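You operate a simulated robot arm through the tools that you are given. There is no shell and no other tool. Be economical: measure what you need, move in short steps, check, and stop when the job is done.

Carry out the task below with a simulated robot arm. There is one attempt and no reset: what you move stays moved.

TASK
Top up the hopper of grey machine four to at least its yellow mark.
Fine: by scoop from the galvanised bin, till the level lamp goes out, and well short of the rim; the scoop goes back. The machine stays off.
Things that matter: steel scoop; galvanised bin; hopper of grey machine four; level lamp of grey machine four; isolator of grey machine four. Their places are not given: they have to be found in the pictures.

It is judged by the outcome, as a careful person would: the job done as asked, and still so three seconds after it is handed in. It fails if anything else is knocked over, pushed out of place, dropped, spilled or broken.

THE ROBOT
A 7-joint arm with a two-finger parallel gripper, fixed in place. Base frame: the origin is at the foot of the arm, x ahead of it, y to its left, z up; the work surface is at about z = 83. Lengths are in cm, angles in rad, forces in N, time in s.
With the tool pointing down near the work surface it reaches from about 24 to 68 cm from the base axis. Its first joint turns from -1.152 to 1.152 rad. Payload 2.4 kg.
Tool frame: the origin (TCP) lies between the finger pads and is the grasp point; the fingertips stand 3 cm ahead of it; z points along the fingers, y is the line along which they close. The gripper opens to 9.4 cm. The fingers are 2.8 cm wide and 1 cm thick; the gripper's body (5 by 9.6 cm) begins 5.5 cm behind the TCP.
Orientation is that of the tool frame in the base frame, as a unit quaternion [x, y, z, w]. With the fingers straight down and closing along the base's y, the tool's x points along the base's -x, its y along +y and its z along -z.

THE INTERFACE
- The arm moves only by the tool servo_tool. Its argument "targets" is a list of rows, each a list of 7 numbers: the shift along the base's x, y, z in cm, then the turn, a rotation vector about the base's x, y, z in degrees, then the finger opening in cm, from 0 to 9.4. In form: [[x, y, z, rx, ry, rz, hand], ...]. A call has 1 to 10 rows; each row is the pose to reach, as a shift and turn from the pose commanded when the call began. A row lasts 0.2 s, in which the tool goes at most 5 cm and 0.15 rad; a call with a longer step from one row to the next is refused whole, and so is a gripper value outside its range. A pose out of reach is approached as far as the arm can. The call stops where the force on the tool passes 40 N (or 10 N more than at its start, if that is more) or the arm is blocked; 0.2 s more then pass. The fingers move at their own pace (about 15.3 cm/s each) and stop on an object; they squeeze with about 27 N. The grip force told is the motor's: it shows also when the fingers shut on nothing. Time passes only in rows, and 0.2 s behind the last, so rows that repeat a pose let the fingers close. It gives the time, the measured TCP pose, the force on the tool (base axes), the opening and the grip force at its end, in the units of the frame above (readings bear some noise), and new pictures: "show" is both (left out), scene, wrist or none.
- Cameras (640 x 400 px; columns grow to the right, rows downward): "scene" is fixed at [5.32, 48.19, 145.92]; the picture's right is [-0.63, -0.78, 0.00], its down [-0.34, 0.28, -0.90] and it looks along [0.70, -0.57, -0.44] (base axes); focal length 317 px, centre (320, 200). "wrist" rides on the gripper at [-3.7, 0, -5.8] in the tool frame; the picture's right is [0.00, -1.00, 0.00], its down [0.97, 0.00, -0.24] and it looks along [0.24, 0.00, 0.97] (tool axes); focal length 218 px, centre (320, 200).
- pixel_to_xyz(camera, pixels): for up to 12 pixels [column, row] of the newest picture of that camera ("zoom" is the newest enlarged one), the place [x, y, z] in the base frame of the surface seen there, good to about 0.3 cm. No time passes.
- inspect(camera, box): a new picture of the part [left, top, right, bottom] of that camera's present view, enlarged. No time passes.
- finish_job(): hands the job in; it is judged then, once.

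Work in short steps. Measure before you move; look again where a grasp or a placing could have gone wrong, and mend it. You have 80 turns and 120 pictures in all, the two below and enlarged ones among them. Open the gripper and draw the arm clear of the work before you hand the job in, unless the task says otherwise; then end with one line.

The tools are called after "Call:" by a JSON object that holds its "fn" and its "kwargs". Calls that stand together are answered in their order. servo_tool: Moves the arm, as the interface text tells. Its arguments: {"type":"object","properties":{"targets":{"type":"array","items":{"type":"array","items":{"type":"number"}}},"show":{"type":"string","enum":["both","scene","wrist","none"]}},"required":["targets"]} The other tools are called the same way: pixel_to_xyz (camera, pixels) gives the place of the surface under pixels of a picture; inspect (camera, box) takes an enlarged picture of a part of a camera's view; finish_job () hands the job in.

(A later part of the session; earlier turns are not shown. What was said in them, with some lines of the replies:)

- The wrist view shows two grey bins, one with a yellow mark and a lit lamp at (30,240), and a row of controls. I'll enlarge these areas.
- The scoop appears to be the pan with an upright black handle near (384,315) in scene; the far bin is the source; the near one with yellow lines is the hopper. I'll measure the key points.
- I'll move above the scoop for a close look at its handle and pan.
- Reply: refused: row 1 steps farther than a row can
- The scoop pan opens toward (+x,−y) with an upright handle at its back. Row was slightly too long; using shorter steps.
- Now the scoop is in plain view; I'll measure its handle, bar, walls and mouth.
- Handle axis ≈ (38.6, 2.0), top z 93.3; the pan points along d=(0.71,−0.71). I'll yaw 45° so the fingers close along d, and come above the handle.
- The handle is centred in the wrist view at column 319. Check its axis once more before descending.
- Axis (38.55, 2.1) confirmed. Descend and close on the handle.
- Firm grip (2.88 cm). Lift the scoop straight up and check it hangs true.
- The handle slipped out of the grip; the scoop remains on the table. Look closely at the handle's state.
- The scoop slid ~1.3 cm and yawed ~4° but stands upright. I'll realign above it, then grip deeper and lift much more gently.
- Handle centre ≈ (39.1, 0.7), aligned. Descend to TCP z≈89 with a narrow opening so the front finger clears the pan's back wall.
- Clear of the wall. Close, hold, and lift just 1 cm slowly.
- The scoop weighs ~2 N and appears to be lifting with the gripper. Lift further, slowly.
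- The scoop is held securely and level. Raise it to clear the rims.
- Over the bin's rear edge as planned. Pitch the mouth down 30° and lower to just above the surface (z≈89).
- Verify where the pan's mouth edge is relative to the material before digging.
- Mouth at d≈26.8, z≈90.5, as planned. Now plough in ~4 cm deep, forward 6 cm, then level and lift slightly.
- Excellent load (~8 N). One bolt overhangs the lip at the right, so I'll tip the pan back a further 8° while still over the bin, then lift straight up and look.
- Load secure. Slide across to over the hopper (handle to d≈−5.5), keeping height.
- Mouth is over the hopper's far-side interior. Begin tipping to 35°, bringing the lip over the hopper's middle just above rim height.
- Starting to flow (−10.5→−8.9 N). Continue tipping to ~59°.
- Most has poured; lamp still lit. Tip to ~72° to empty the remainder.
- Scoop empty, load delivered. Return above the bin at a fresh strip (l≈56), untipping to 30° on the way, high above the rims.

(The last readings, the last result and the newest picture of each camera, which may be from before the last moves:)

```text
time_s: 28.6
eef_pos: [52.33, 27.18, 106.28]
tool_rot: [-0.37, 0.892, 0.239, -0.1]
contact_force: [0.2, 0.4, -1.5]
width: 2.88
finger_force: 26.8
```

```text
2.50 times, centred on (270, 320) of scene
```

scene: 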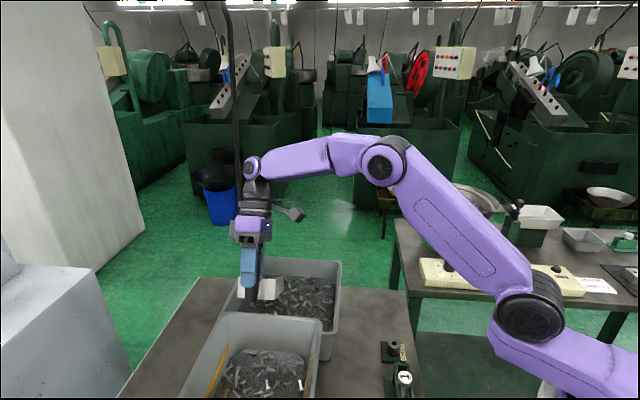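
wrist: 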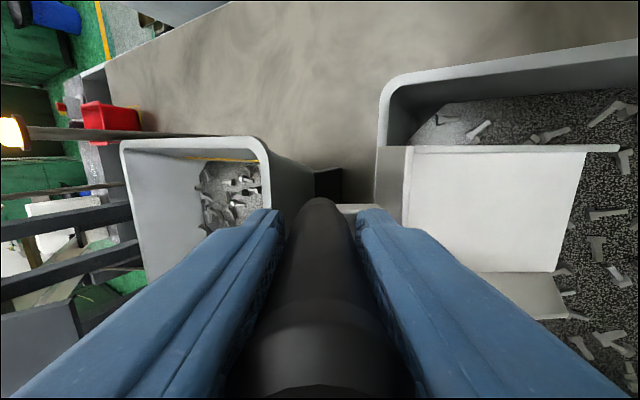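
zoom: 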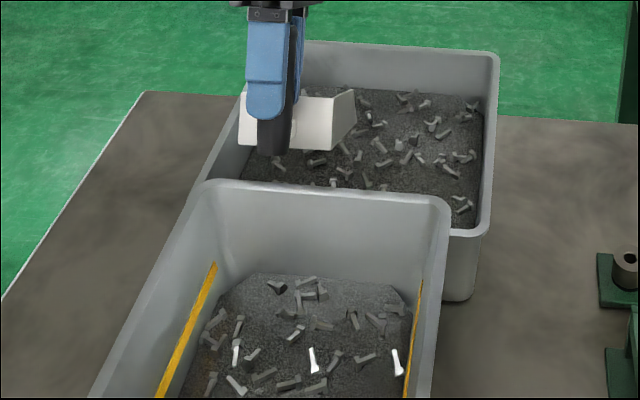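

Measure the hopper level and the bin surface after the first load.

Call:
{"fn": "pixel_to_xyz", "kwargs": {"camera": "zoom", "pixels": [[270, 310], [320, 305], [380, 310], [290, 360], [345, 370], [210, 300], [190, 345], [408, 350], [415, 310], [370, 165], [430, 180], [300, 165]]}}

Call:
{"fn": "pixel_to_xyz", "kwargs": {"camera": "wrist", "pixels": [[575, 165], [555, 268], [460, 120], [600, 120], [400, 130], [610, 300]]}}

```text
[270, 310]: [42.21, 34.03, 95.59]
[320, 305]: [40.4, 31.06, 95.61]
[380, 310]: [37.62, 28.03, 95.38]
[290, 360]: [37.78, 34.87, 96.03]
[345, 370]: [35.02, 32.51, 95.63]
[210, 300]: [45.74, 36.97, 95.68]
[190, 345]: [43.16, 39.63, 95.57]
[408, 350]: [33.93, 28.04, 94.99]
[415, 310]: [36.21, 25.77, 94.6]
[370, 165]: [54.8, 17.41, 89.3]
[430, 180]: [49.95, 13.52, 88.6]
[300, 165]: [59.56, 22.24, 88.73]
```

```text
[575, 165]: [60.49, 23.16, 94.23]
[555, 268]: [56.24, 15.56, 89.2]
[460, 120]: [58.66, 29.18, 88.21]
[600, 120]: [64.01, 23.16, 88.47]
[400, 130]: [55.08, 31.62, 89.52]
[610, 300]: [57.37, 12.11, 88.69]
```

Hopper rose to ~95.6; mark is ~97. Dig a second load at this strip, slightly deeper.

Call:
{"fn": "servo_tool", "kwargs": {"targets": [[0.4, -0.4, -3.9, 0, 0, 0, 0], [1.06, -1.06, -6.3, 0, 0, 0, 0], [2.0, -2.0, -7.7, 0, 0, 0, 0], [3.3, -3.3, -8.1, 0, 0, 0, 0], [4.6, -4.6, -8.1, 0, 0, 0, 0], [4.24, -4.24, -9.1, -5.3, -5.3, 0, 0], [3.68, -3.68, -9.9, -10.6, -10.6, 0, 0], [3.32, -3.32, -10.7, -15.9, -15.9, 0, 0], [2.83, -2.83, -11.4, -21.2, -21.2, 0, 0], [2.65, -2.65, -10.7, -25, -25, 0, 0]], "show": "wrist"}}

```text
time_s: 30.8
eef_pos: [54.92, 24.54, 95.6]
tool_rot: [-0.383, 0.923, -0.043, 0.018]
contact_force: [0.0, -0.5, -9.7]
width: 2.89
finger_force: 27.8
```

wrist: 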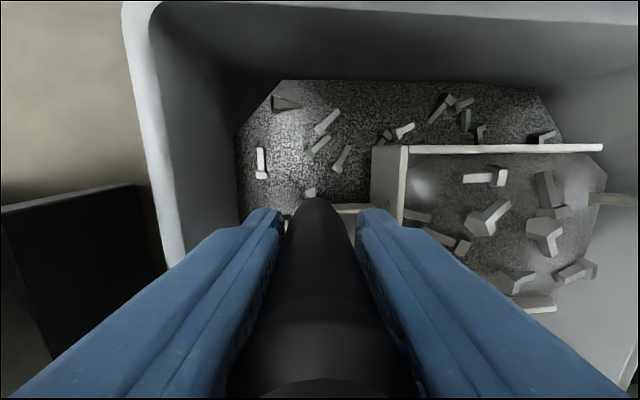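

Second full load. Tip back, lift, then carry over.

Call:
{"fn": "servo_tool", "kwargs": {"targets": [[0, 0, 0.5, -2.7, -2.7, 0, 0], [0, 0, 1.2, -5.4, -5.4, 0, 0], [0, 0, 2.5, -5.4, -5.4, 0, 0], [0, 0, 5, -5.4, -5.4, 0, 0], [0, 0, 7.5, -5.4, -5.4, 0, 0], [0, 0, 10, -5.4, -5.4, 0, 0], [0, 0, 12.5, -5.4, -5.4, 0, 0], [0, 0, 15, -5.4, -5.4, 0, 0], [-0.2, 0.1, 15.9, -5.4, -5.4, 0, 0], [-1.7, 1.2, 15.9, -5.4, -5.4, 0, 0]], "show": "none"}}

Call:
{"fn": "servo_tool", "kwargs": {"targets": [[-1.2, 0.8, 0, 0, 0, 0, 0], [-3.6, 2.4, 0, 0, 0, 0, 0], [-6.3, 4.3, 0, 0, 0, 0, 0], [-9, 6.2, 0, 0, 0, 0, 0], [-11.7, 8, 0, 0, 0, 0, 0], [-14.4, 9.8, 0, 0, 0, 0, 0], [-17, 11.6, 0, 0, 0, 0, 0], [-19.2, 13, 0, 0, 0, 0, 0], [-20.5, 13.9, 0, 0, 0, 0, 0], [-20.86, 14.21, 0, 0, 0, 0, 0]], "show": "wrist"}}

```text
time_s: 33.0
eef_pos: [53.1, 25.62, 111.36]
tool_rot: [-0.381, 0.918, -0.103, 0.043]
contact_force: [0.3, -0.7, -9.4]
width: 2.89
finger_force: 27.1
```

```text
time_s: 35.2
eef_pos: [32.18, 40.12, 111.6]
tool_rot: [-0.381, 0.918, -0.103, 0.043]
contact_force: [-0.1, 0.3, -10.1]
width: 2.9
finger_force: 27.0
```

wrist: 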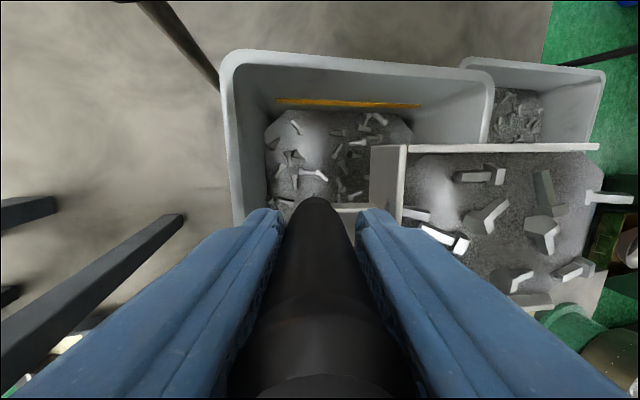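

Same position as before; pour in the same fashion.

Call:
{"fn": "servo_tool", "kwargs": {"targets": [[-0.4, 0.4, 0, 5.66, 5.66, 0, 0], [-0.57, 0.57, -0.1, 11.3, 11.3, 0, 0], [-0.57, 0.57, -0.3, 17, 17, 0, 0], [-0.35, 0.35, 0.3, 22.6, 22.6, 0, 0], [0.35, -0.35, 0.75, 28.3, 28.3, 0, 0], [1.13, -1.13, 2, 33.9, 33.9, 0, 0], [2.03, -2.03, 2.9, 39.6, 39.6, 0, 0], [2.03, -2.03, 2.9, 39.6, 39.6, 0, 0]], "show": "none"}}

Call:
{"fn": "servo_tool", "kwargs": {"targets": [[0.55, -0.55, 0.4, 2.8, 2.8, 0, 0], [1.1, -1.1, 0.8, 5.6, 5.6, 0, 0], [2.15, -2.15, 1.2, 11.2, 11.2, 0, 0], [3.4, -3.4, 1.3, 16.4, 16.4, 0, 0], [4.15, -4.15, 1.4, 20.5, 20.5, 0, 0], [4.15, -4.15, 1.4, 20.5, 20.5, 0, 0], [4.15, -4.15, 1.4, 20.5, 20.5, 0, 0]]}}

```text
time_s: 37.0
eef_pos: [34.26, 37.84, 114.35]
tool_rot: [-0.356, 0.859, 0.34, -0.141]
contact_force: [-0.4, 0.2, -6.2]
width: 2.88
finger_force: 27.3
```

```text
time_s: 38.6
eef_pos: [38.39, 33.67, 115.84]
tool_rot: [-0.309, 0.747, 0.544, -0.226]
contact_force: [-0.5, -0.5, -1.8]
width: 2.85
finger_force: 26.8
```

scene: 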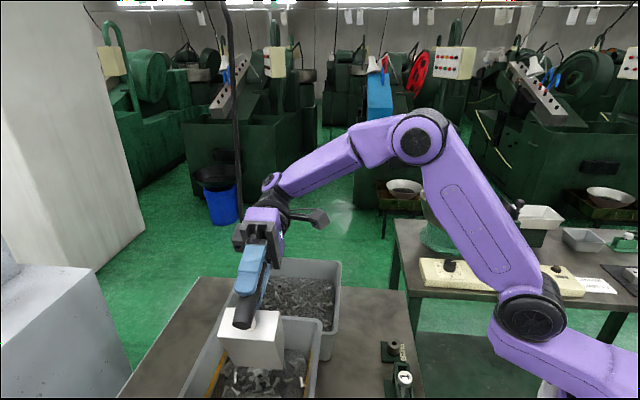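
wrist: 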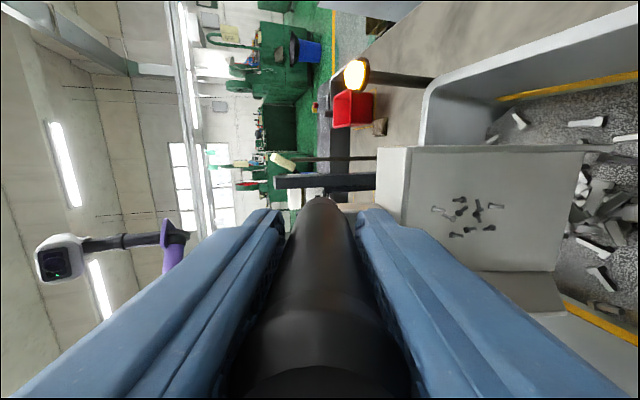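

Lamp still lit. Return for a third load, centre strip (l≈51).

Call:
{"fn": "servo_tool", "kwargs": {"targets": [[0, 0, 1.5, -4.95, -4.95, 0, 0], [0, 0, 3, -9.9, -9.9, 0, 0], [0.4, -0.4, 4, -14.85, -14.85, 0, 0], [2.2, -2.2, 4, -19.8, -19.8, 0, 0], [4.4, -4.4, 4, -24.75, -24.75, 0, 0], [6.6, -6.6, 4, -29.7, -29.7, 0, 0], [8.5, -8.5, 2, -29.7, -29.7, 0, 0], [9.8, -9.8, -1.5, -29.7, -29.7, 0, 0], [10.15, -10.15, -5.5, -29.7, -29.7, 0, 0], [10.15, -10.15, -9.5, -29.7, -29.7, 0, 0]], "show": "both"}}

Call:
{"fn": "pixel_to_xyz", "kwargs": {"camera": "scene", "pixels": [[285, 365], [270, 380], [250, 375], [300, 380], [240, 390], [306, 388], [209, 388], [218, 368], [310, 310], [250, 300]]}}

```text
time_s: 40.8
eef_pos: [48.48, 23.36, 106.42]
tool_rot: [-0.37, 0.892, 0.239, -0.099]
contact_force: [0.1, 0.1, -2.7]
width: 2.88
finger_force: 27.2
```

scene: 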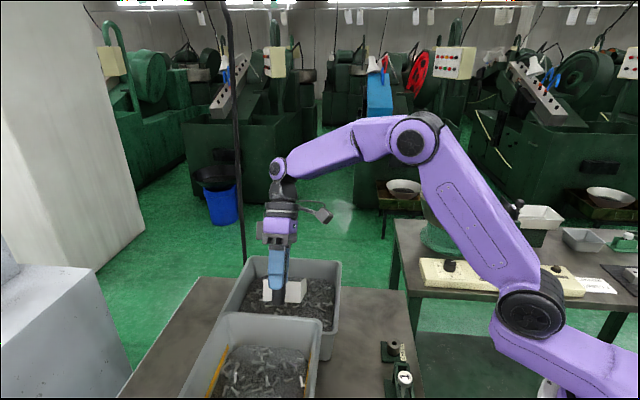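
wrist: 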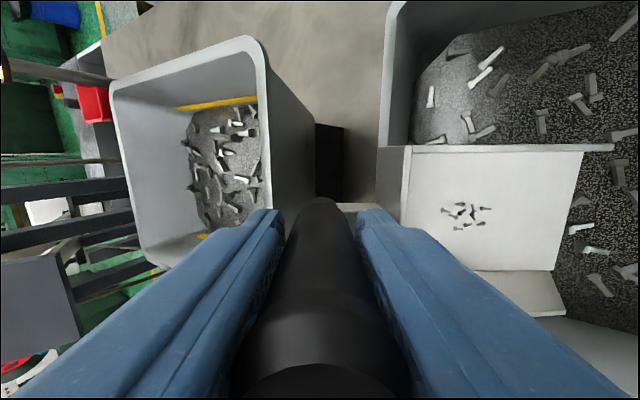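

```text
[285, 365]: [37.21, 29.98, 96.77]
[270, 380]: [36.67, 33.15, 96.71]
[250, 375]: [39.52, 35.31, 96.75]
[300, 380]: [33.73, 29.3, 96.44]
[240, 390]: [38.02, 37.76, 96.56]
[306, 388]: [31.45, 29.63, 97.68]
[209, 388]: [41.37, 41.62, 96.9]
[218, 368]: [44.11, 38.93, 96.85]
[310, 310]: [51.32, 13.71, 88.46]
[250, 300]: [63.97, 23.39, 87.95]
```

Hopper now ~96.7, just under the mark (~97). One more load should do. Dig.

Call:
{"fn": "servo_tool", "kwargs": {"targets": [[0.4, -0.4, -3.9, 0, 0, 0, 0], [1.06, -1.06, -6.5, 0, 0, 0, 0], [2.0, -2.0, -8.0, 0, 0, 0, 0], [3.3, -3.3, -8.4, 0, 0, 0, 0], [4.6, -4.6, -8.4, 0, 0, 0, 0], [4.24, -4.24, -9.4, -5.3, -5.3, 0, 0], [3.68, -3.68, -10.2, -10.6, -10.6, 0, 0], [3.32, -3.32, -11, -15.9, -15.9, 0, 0], [2.83, -2.83, -11.7, -21.2, -21.2, 0, 0], [2.65, -2.65, -10.7, -25, -25, 0, 0]], "show": "wrist"}}

Call:
{"fn": "servo_tool", "kwargs": {"targets": [[0, 0, 0.5, -2.7, -2.7, 0, 0], [0, 0, 1.2, -5.4, -5.4, 0, 0], [0, 0, 2.5, -5.4, -5.4, 0, 0], [0, 0, 5, -5.4, -5.4, 0, 0], [0, 0, 7.5, -5.4, -5.4, 0, 0], [0, 0, 10, -5.4, -5.4, 0, 0], [0, 0, 12.5, -5.4, -5.4, 0, 0], [0, 0, 15, -5.4, -5.4, 0, 0], [0, 0, 15.9, -5.4, -5.4, 0, 0]], "show": "wrist"}}

```text
time_s: 43.0
eef_pos: [51.1, 20.92, 95.59]
tool_rot: [-0.382, 0.923, -0.043, 0.019]
contact_force: [-0.7, 0.1, -9.4]
width: 2.88
finger_force: 27.1
```

wrist: 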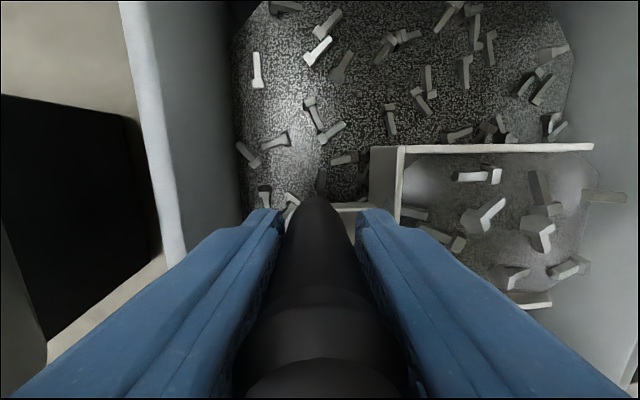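

```text
time_s: 45.0
eef_pos: [51.25, 20.85, 111.53]
tool_rot: [-0.38, 0.918, -0.104, 0.043]
contact_force: [-0.4, -0.5, -9.3]
width: 2.88
finger_force: 27.0
```

wrist: 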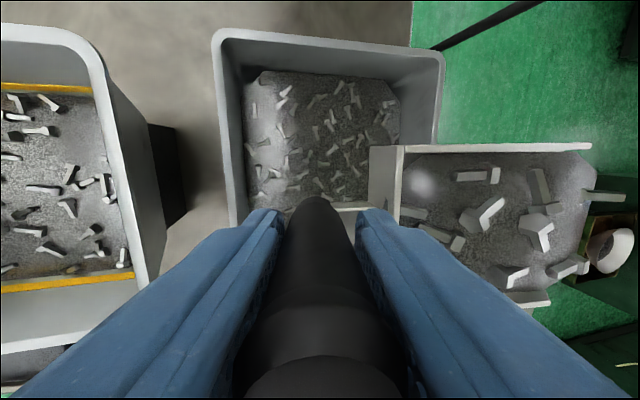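

Third load secure. Carry to the hopper.

Call:
{"fn": "servo_tool", "kwargs": {"targets": [[-0.8, 0.8, 0, 0, 0, 0, 0], [-2.4, 2.4, 0, 0, 0, 0, 0], [-4.6, 4.6, 0, 0, 0, 0, 0], [-7, 7, 0, 0, 0, 0, 0], [-9.5, 9.5, 0, 0, 0, 0, 0], [-12, 12, 0, 0, 0, 0, 0], [-14.5, 14.5, 0, 0, 0, 0, 0], [-16.8, 16.8, 0, 0, 0, 0, 0], [-18.4, 18.4, 0, 0, 0, 0, 0], [-18.98, 18.98, 0, 0, 0, 0, 0]], "show": "none"}}

Call:
{"fn": "servo_tool", "kwargs": {"targets": [[-0.4, 0.4, 0, 5.66, 5.66, 0, 0], [-0.57, 0.57, -0.1, 11.3, 11.3, 0, 0], [-0.57, 0.57, -0.3, 17, 17, 0, 0], [-0.35, 0.35, 0.3, 22.6, 22.6, 0, 0], [0.35, -0.35, 1, 28.3, 28.3, 0, 0], [1.13, -1.13, 2.3, 33.9, 33.9, 0, 0], [2.03, -2.03, 3.2, 39.6, 39.6, 0, 0], [2.03, -2.03, 3.2, 39.6, 39.6, 0, 0]]}}

```text
time_s: 47.2
eef_pos: [31.94, 39.96, 111.49]
tool_rot: [-0.38, 0.918, -0.105, 0.043]
contact_force: [-0.6, -0.6, -9.0]
width: 2.89
finger_force: 27.1
```

```text
time_s: 49.0
eef_pos: [34.08, 37.8, 114.79]
tool_rot: [-0.356, 0.859, 0.34, -0.14]
contact_force: [-0.4, -0.1, -6.9]
width: 2.88
finger_force: 26.8
```

scene: 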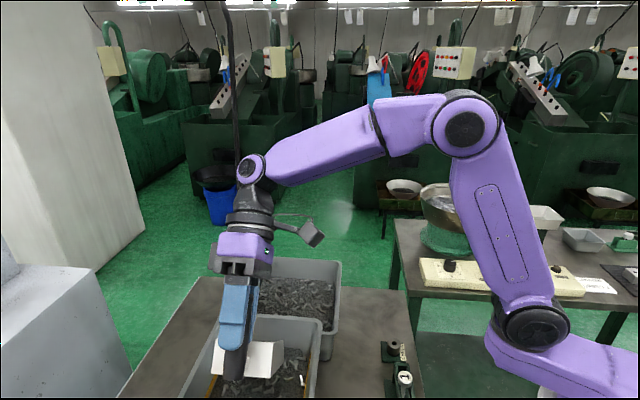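
wrist: 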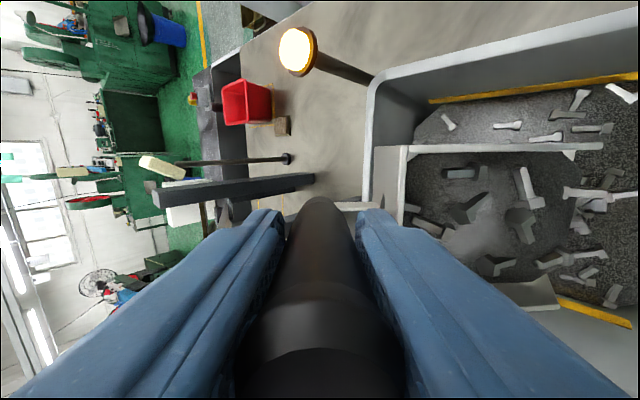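

Flowing. Tip fully to empty.

Call:
{"fn": "servo_tool", "kwargs": {"targets": [[0.55, -0.55, 0.4, 2.8, 2.8, 0, 0], [1.1, -1.1, 0.8, 5.6, 5.6, 0, 0], [2.15, -2.15, 1.2, 11.2, 11.2, 0, 0], [3.4, -3.4, 1.3, 16.4, 16.4, 0, 0], [4.15, -4.15, 1.4, 20.5, 20.5, 0, 0], [4.8, -4.8, 1.4, 24.5, 24.5, 0, 0], [4.8, -4.8, 1.4, 24.5, 24.5, 0, 0], [4.8, -4.8, 1.4, 24.5, 24.5, 0, 0]]}}

```text
time_s: 50.8
eef_pos: [39.07, 33.04, 116.38]
tool_rot: [-0.298, 0.719, 0.581, -0.241]
contact_force: [0.2, 0.5, -1.9]
width: 2.88
finger_force: 27.4
```

scene: 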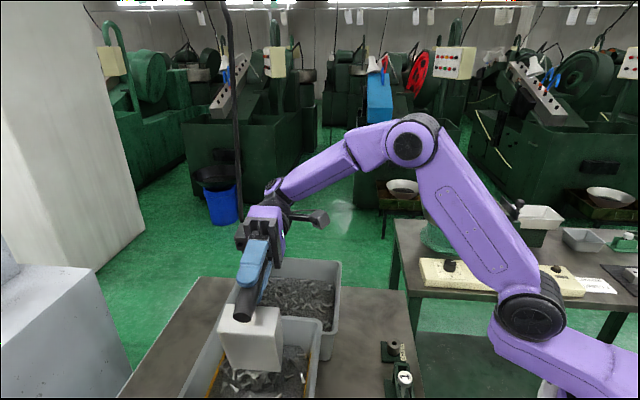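
wrist: 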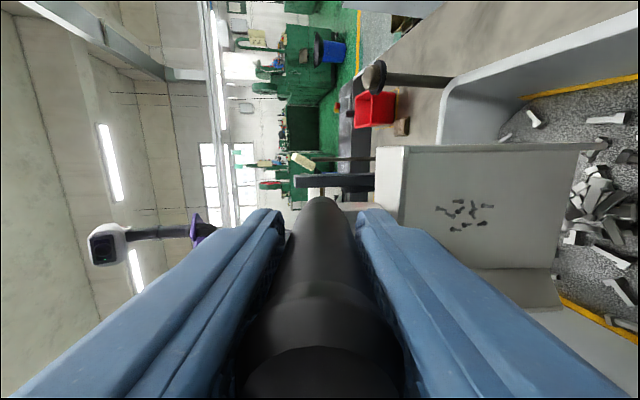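

The lamp has gone out. Untip the scoop while rising, then check the level against the mark.

Call:
{"fn": "servo_tool", "kwargs": {"targets": [[0, 0, 1, -5.5, -5.5, 0, 0], [0, 0, 2, -11, -11, 0, 0], [0, 0, 3, -16.5, -16.5, 0, 0], [0, 0, 3.5, -22, -22, 0, 0], [0, 0, 3.5, -27.5, -27.5, 0, 0], [0, 0, 3.5, -33, -33, 0, 0], [0, 0, 3.5, -38.5, -38.5, 0, 0], [0, 0, 3.5, -44, -44, 0, 0], [0, 0, 3.5, -49.5, -49.5, 0, 0], [0, 0, 3.5, -54.9, -54.9, 0, 0]]}}

Call:
{"fn": "servo_tool", "kwargs": {"targets": [[2, -2, 0, 0, 0, 0, 0], [4.4, -4.4, 0, 0, 0, 0, 0], [6.8, -6.8, 0, 0, 0, 0, 0], [9.2, -9.2, 0, 0, 0, 0, 0], [11.6, -11.6, 0, 0, 0, 0, 0]]}}

Call:
{"fn": "inspect", "kwargs": {"camera": "scene", "box": [160, 240, 360, 400]}}

```text
time_s: 53.0
eef_pos: [38.93, 33.03, 119.54]
tool_rot: [-0.383, 0.924, -0.001, 0.0]
contact_force: [0.2, -0.2, -1.2]
width: 2.87
finger_force: 27.4
```

scene: 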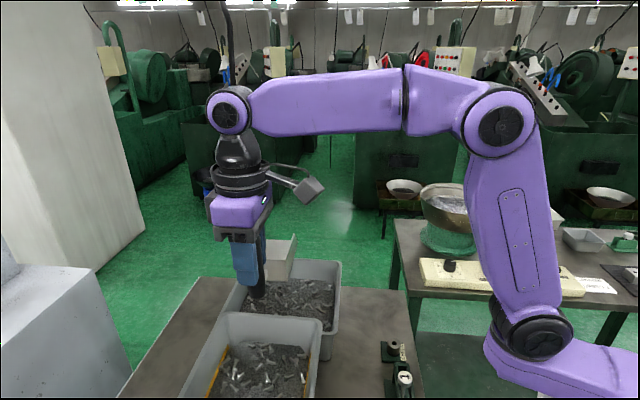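
wrist: 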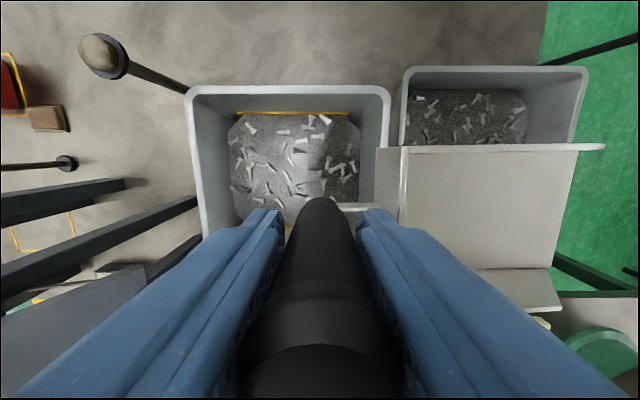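

```text
time_s: 54.2
eef_pos: [50.58, 21.26, 119.66]
tool_rot: [-0.382, 0.924, 0.001, 0.0]
contact_force: [1.4, -0.2, -2.6]
width: 2.87
finger_force: 27.2
```

scene: 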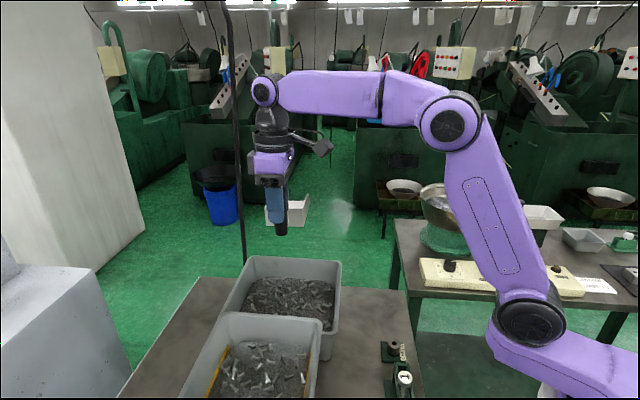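
wrist: 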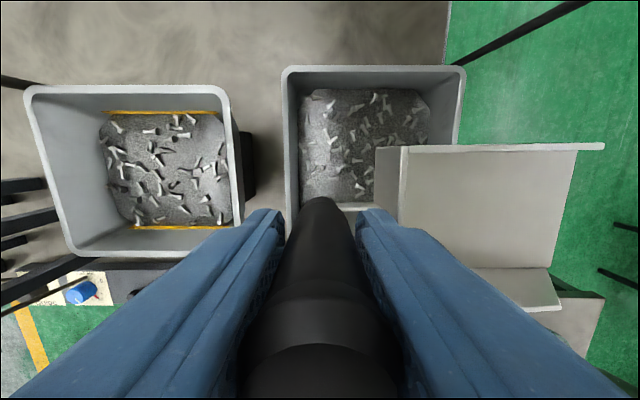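

```text
2.50 times, centred on (260, 320) of scene
```

zoom: 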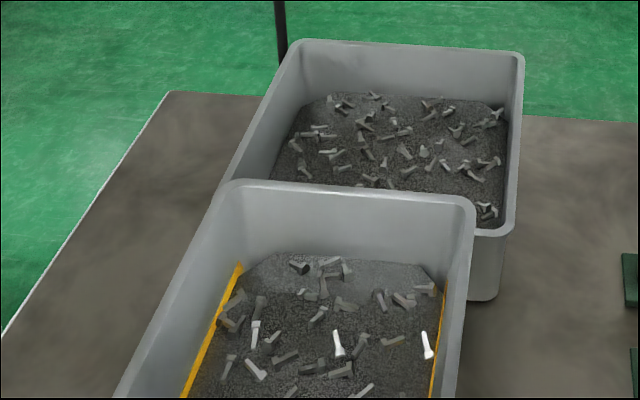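

Scoop is empty; lamp off. Measure hopper level against the yellow lines.

Call:
{"fn": "pixel_to_xyz", "kwargs": {"camera": "zoom", "pixels": [[280, 300], [340, 290], [400, 325], [300, 340], [390, 370], [265, 345], [225, 300], [205, 345], [190, 385], [440, 320], [436, 350], [432, 385]]}}

Call:
{"fn": "pixel_to_xyz", "kwargs": {"camera": "wrist", "pixels": [[150, 150], [210, 150], [130, 200], [200, 190], [165, 180], [160, 113], [120, 113], [200, 113], [180, 226], [150, 226]]}}

Call:
{"fn": "inspect", "kwargs": {"camera": "wrist", "box": [20, 70, 260, 250]}}

```text
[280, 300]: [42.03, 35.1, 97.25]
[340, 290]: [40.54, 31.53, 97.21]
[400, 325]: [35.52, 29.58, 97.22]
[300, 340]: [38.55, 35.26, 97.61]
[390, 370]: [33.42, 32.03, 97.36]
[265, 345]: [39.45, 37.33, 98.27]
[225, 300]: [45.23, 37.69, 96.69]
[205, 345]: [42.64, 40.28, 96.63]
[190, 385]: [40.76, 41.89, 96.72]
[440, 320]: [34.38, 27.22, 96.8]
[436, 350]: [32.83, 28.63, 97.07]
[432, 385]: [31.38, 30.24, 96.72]
```

```text
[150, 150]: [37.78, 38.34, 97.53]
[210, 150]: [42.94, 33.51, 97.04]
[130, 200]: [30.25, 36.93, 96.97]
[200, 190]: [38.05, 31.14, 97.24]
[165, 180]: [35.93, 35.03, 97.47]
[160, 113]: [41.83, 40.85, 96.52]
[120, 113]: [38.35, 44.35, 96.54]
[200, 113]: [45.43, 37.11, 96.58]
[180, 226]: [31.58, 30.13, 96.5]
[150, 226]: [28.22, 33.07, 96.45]
```

```text
2.22 times, centred on (140, 160) of wrist
```

zoom: 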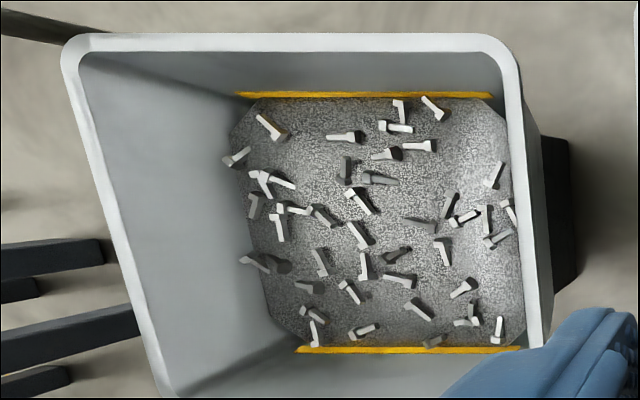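

Level ~97.3 vs mark ~96.5, rim 101.5, lamp out. Now check how the scoop sits in the grip before returning it.

Call:
{"fn": "pixel_to_xyz", "kwargs": {"camera": "wrist", "pixels": [[410, 155], [565, 155], [410, 260], [550, 260], [480, 210], [570, 160], [395, 200], [310, 370], [360, 205], [320, 205]]}}

Call:
{"fn": "pixel_to_xyz", "kwargs": {"camera": "scene", "pixels": [[281, 234], [281, 228], [300, 223], [303, 202], [290, 202], [274, 170]]}}

Call:
{"fn": "inspect", "kwargs": {"camera": "scene", "box": [235, 130, 345, 250]}}

```text
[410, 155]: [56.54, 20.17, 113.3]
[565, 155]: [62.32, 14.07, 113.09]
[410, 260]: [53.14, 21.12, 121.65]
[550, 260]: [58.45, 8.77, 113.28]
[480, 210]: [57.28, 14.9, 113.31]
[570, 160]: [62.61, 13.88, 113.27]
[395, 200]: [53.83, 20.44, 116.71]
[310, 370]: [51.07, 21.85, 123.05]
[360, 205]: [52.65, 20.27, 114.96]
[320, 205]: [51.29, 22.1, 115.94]
```

```text
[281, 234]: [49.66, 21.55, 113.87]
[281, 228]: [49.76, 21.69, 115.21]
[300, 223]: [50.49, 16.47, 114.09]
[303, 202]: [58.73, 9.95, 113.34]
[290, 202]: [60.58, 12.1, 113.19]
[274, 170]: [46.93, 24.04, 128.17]
```

```text
3.33 times, centred on (290, 190) of scene
```

zoom: 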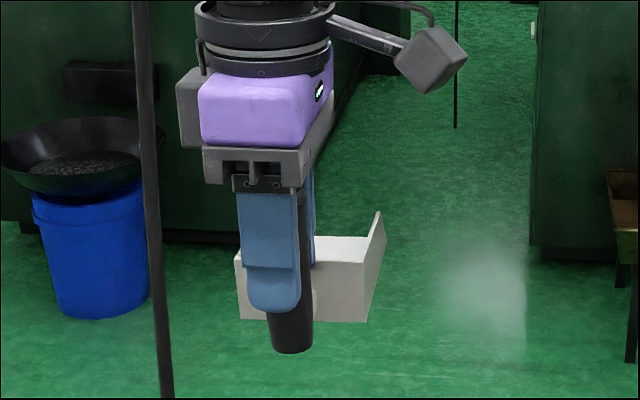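

Scoop is level in the grip, slipped ~0.6 cm down (floor 6.35 below TCP). Carry it back over its original spot, handle at (38.6, 2.05).

Call:
{"fn": "servo_tool", "kwargs": {"targets": [[-1, -1.6, 0, 0, 0, 0, 0], [-3, -4.8, 0, 0, 0, 0, 0], [-5, -8, -1, 0, 0, 0, 0], [-7, -11.3, -3, 0, 0, 0, 0], [-9, -14.6, -6, 0, 0, 0, 0], [-10.8, -17.5, -9, 0, 0, 0, 0], [-11.8, -19.1, -12, 0, 0, 0, 0], [-11.97, -19.44, -15.5, 0, 0, 0, 0], [-11.97, -19.44, -19, 0, 0, 0, 0], [-11.97, -19.44, -22, 0, 0, 0, 0]]}}

Call:
{"fn": "inspect", "kwargs": {"camera": "scene", "box": [330, 230, 430, 370]}}

```text
time_s: 56.4
eef_pos: [38.81, 2.2, 97.47]
tool_rot: [-0.383, 0.924, 0.001, 0.0]
contact_force: [0.2, 0.8, -2.4]
width: 2.88
finger_force: 26.6
```

scene: 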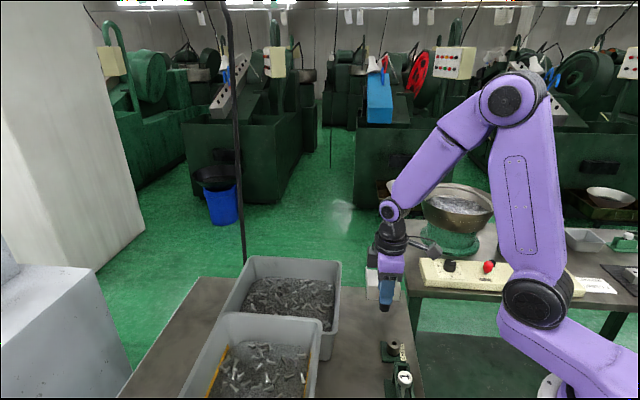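
wrist: 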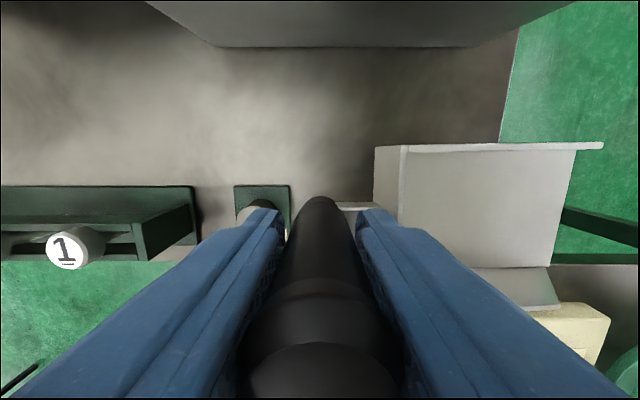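

```text
2.86 times, centred on (380, 300) of scene
```

zoom: 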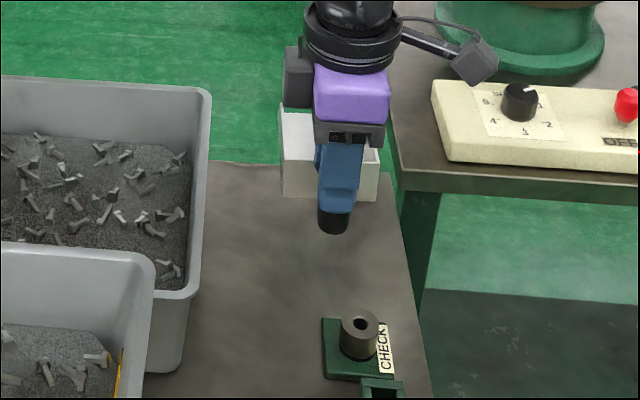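

Over the spot. Lower to just above contact, then creep down.

Call:
{"fn": "servo_tool", "kwargs": {"targets": [[-0.1, 0, -2.5, 0, 0, 0, 0], [-0.1, 0, -5, 0, 0, 0, 0], [-0.1, 0, -6.5, 0, 0, 0, 0], [-0.1, 0, -7.2, 0, 0, 0, 0], [-0.1, 0, -7.6, 0, 0, 0, 0], [-0.1, 0, -7.9, 0, 0, 0, 0]]}}

Call:
{"fn": "inspect", "kwargs": {"camera": "scene", "box": [340, 260, 420, 360]}}

```text
time_s: 57.8
eef_pos: [38.55, 1.99, 89.83]
tool_rot: [-0.383, 0.924, 0.0, 0.0]
contact_force: [-5.6, -0.1, 15.8]
width: 2.92
finger_force: 27.3
```

scene: 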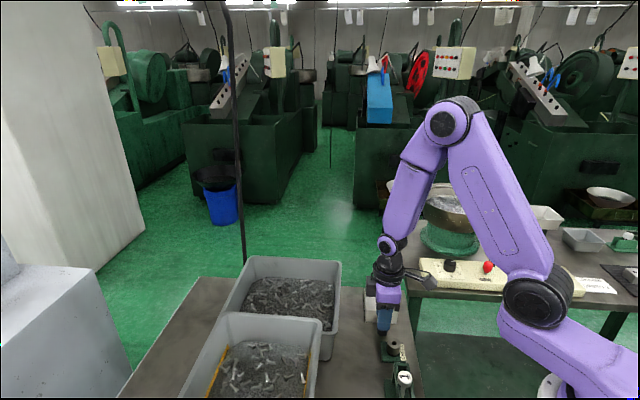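
wrist: 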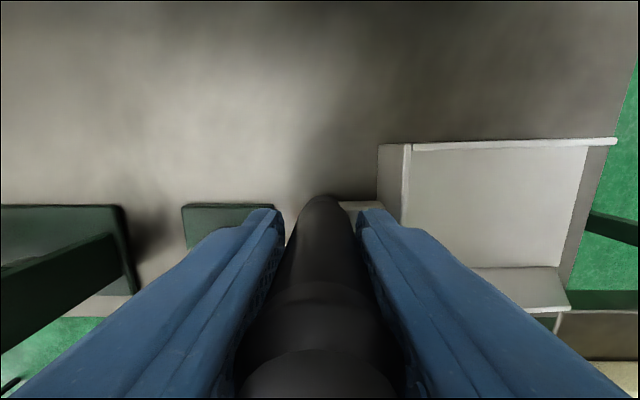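

```text
4.00 times, centred on (380, 310) of scene
```

zoom: 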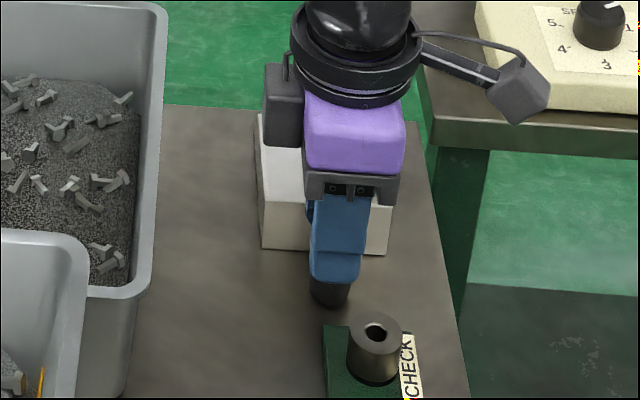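

Seated (15.8 N contact). Ease up slightly, open just enough (3.8 cm) to release without touching the wall, then rise straight up.

Call:
{"fn": "servo_tool", "kwargs": {"targets": [[0, 0, 0.15, 0, 0, 0, 0], [0, 0, 0.15, 0, 0, 0, 3.6], [0, 0, 0.15, 0, 0, 0, 3.8], [0, 0, 0.15, 0, 0, 0, 3.8], [0, 0, 0.8, 0, 0, 0, 3.8], [0, 0, 2, 0, 0, 0, 4.2], [0, 0, 4, 0, 0, 0, 4.5], [0, 0, 7, 0, 0, 0, 5], [0, 0, 11, 0, 0, 0, 5], [0, 0, 15, 0, 0, 0, 5]]}}

Call:
{"fn": "inspect", "kwargs": {"camera": "scene", "box": [340, 260, 420, 360]}}

```text
time_s: 60.0
eef_pos: [38.44, 1.92, 104.73]
tool_rot: [-0.382, 0.924, 0.001, 0.0]
contact_force: [-0.2, 0.6, 1.1]
width: 5.0
finger_force: 0.1
```

scene: 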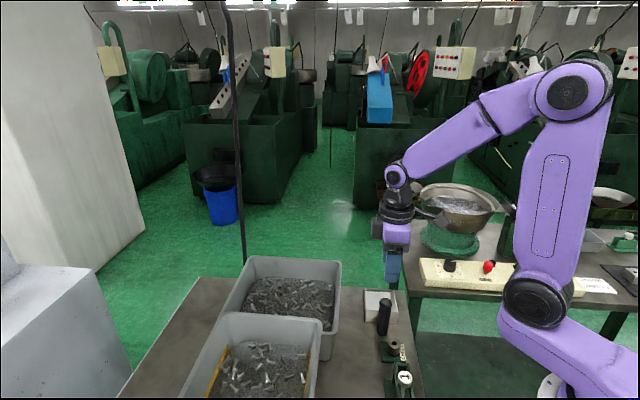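
wrist: 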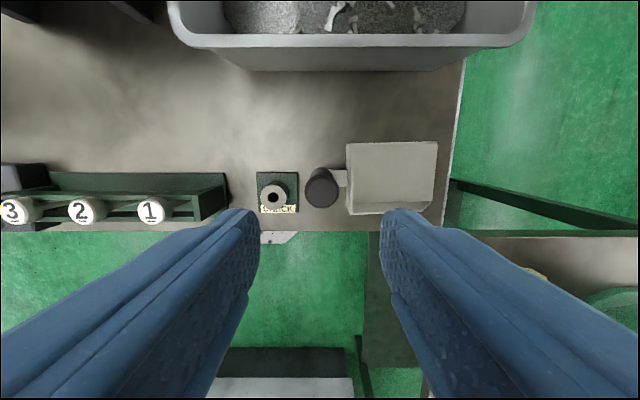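

```text
4.00 times, centred on (380, 310) of scene
```

zoom: 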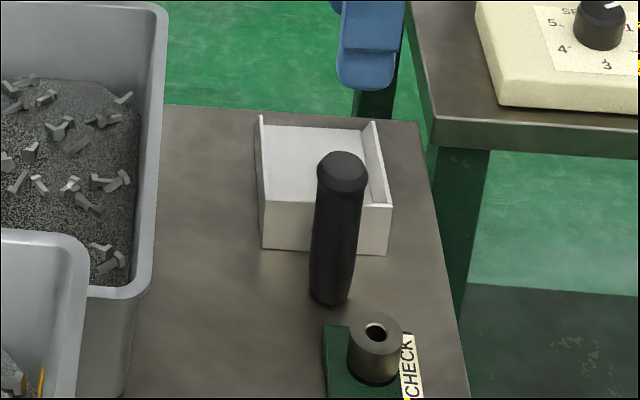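

Scoop stands back in its original place. Draw the arm up and back, and take a final look at the lamp and table.

Call:
{"fn": "servo_tool", "kwargs": {"targets": [[0, 0, 4, 0, 0, 0, 7], [0, 0, 8, 0, 0, 0, 9.4], [0.5, 2, 12, 0, 0, -7, 9.4], [1, 4.5, 15, 0, 0, -14, 9.4], [1.5, 7.5, 18, 0, 0, -21, 9.4], [2, 10.5, 20, 0, 0, -28, 9.4], [2.5, 13, 21, 0, 0, -36, 9.4], [3, 14, 22, 0, 0, -44, 9.4]]}}

Call:
{"fn": "inspect", "kwargs": {"camera": "wrist", "box": [0, 80, 320, 400]}}

```text
time_s: 61.8
eef_pos: [41.3, 16.06, 126.48]
tool_rot: [-0.008, 1.0, 0.0, 0.001]
contact_force: [0.8, 0.8, -0.4]
width: 9.39
finger_force: 0.1
```

scene: 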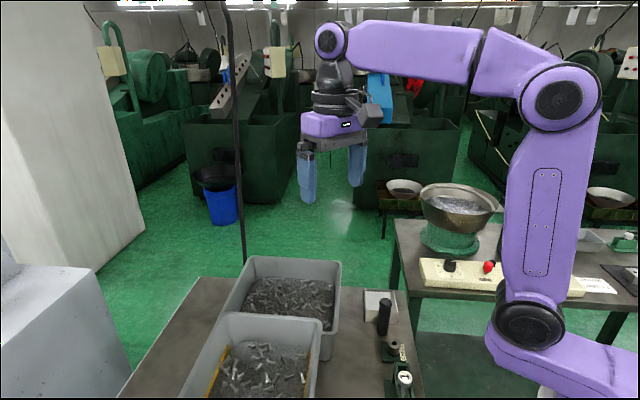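
wrist: 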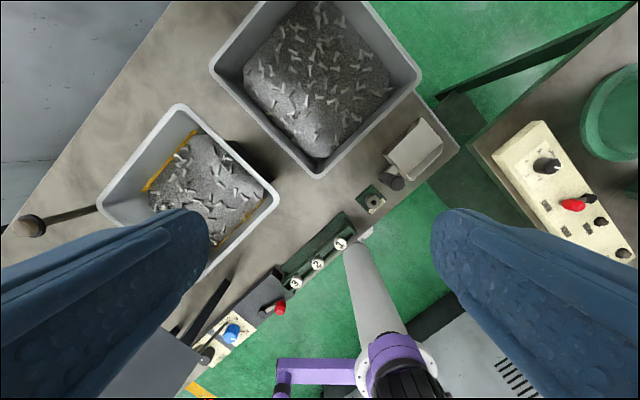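

```text
1.25 times, centred on (160, 240) of wrist
```

zoom: 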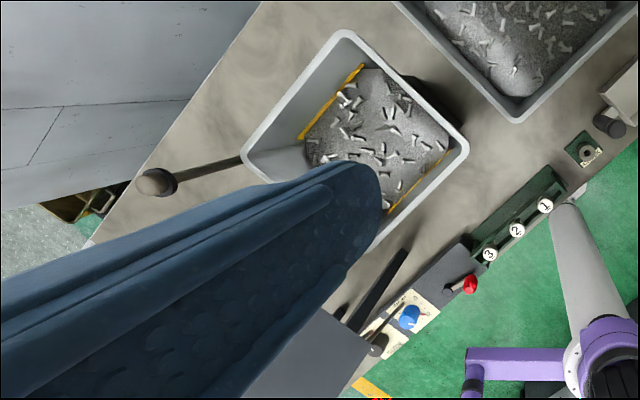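

Lamp is out, table clean, controls untouched, scoop back in place. Handing in.

Call:
{"fn": "finish_job", "kwargs": {}}

```text
The job is handed in.
```

I topped up the hopper of grey machine four with three scoops from the galvanised bin. The level is now about 97.3, above the yellow mark at about 96.5 and some 4 cm below the rim. The level lamp is out, nothing spilled, the scoop is back in its place, and I did not touch the isolator or the machine's controls. On the first grasp the scoop slipped out of the gripper and slid about 1 cm on the table; I picked it up again.
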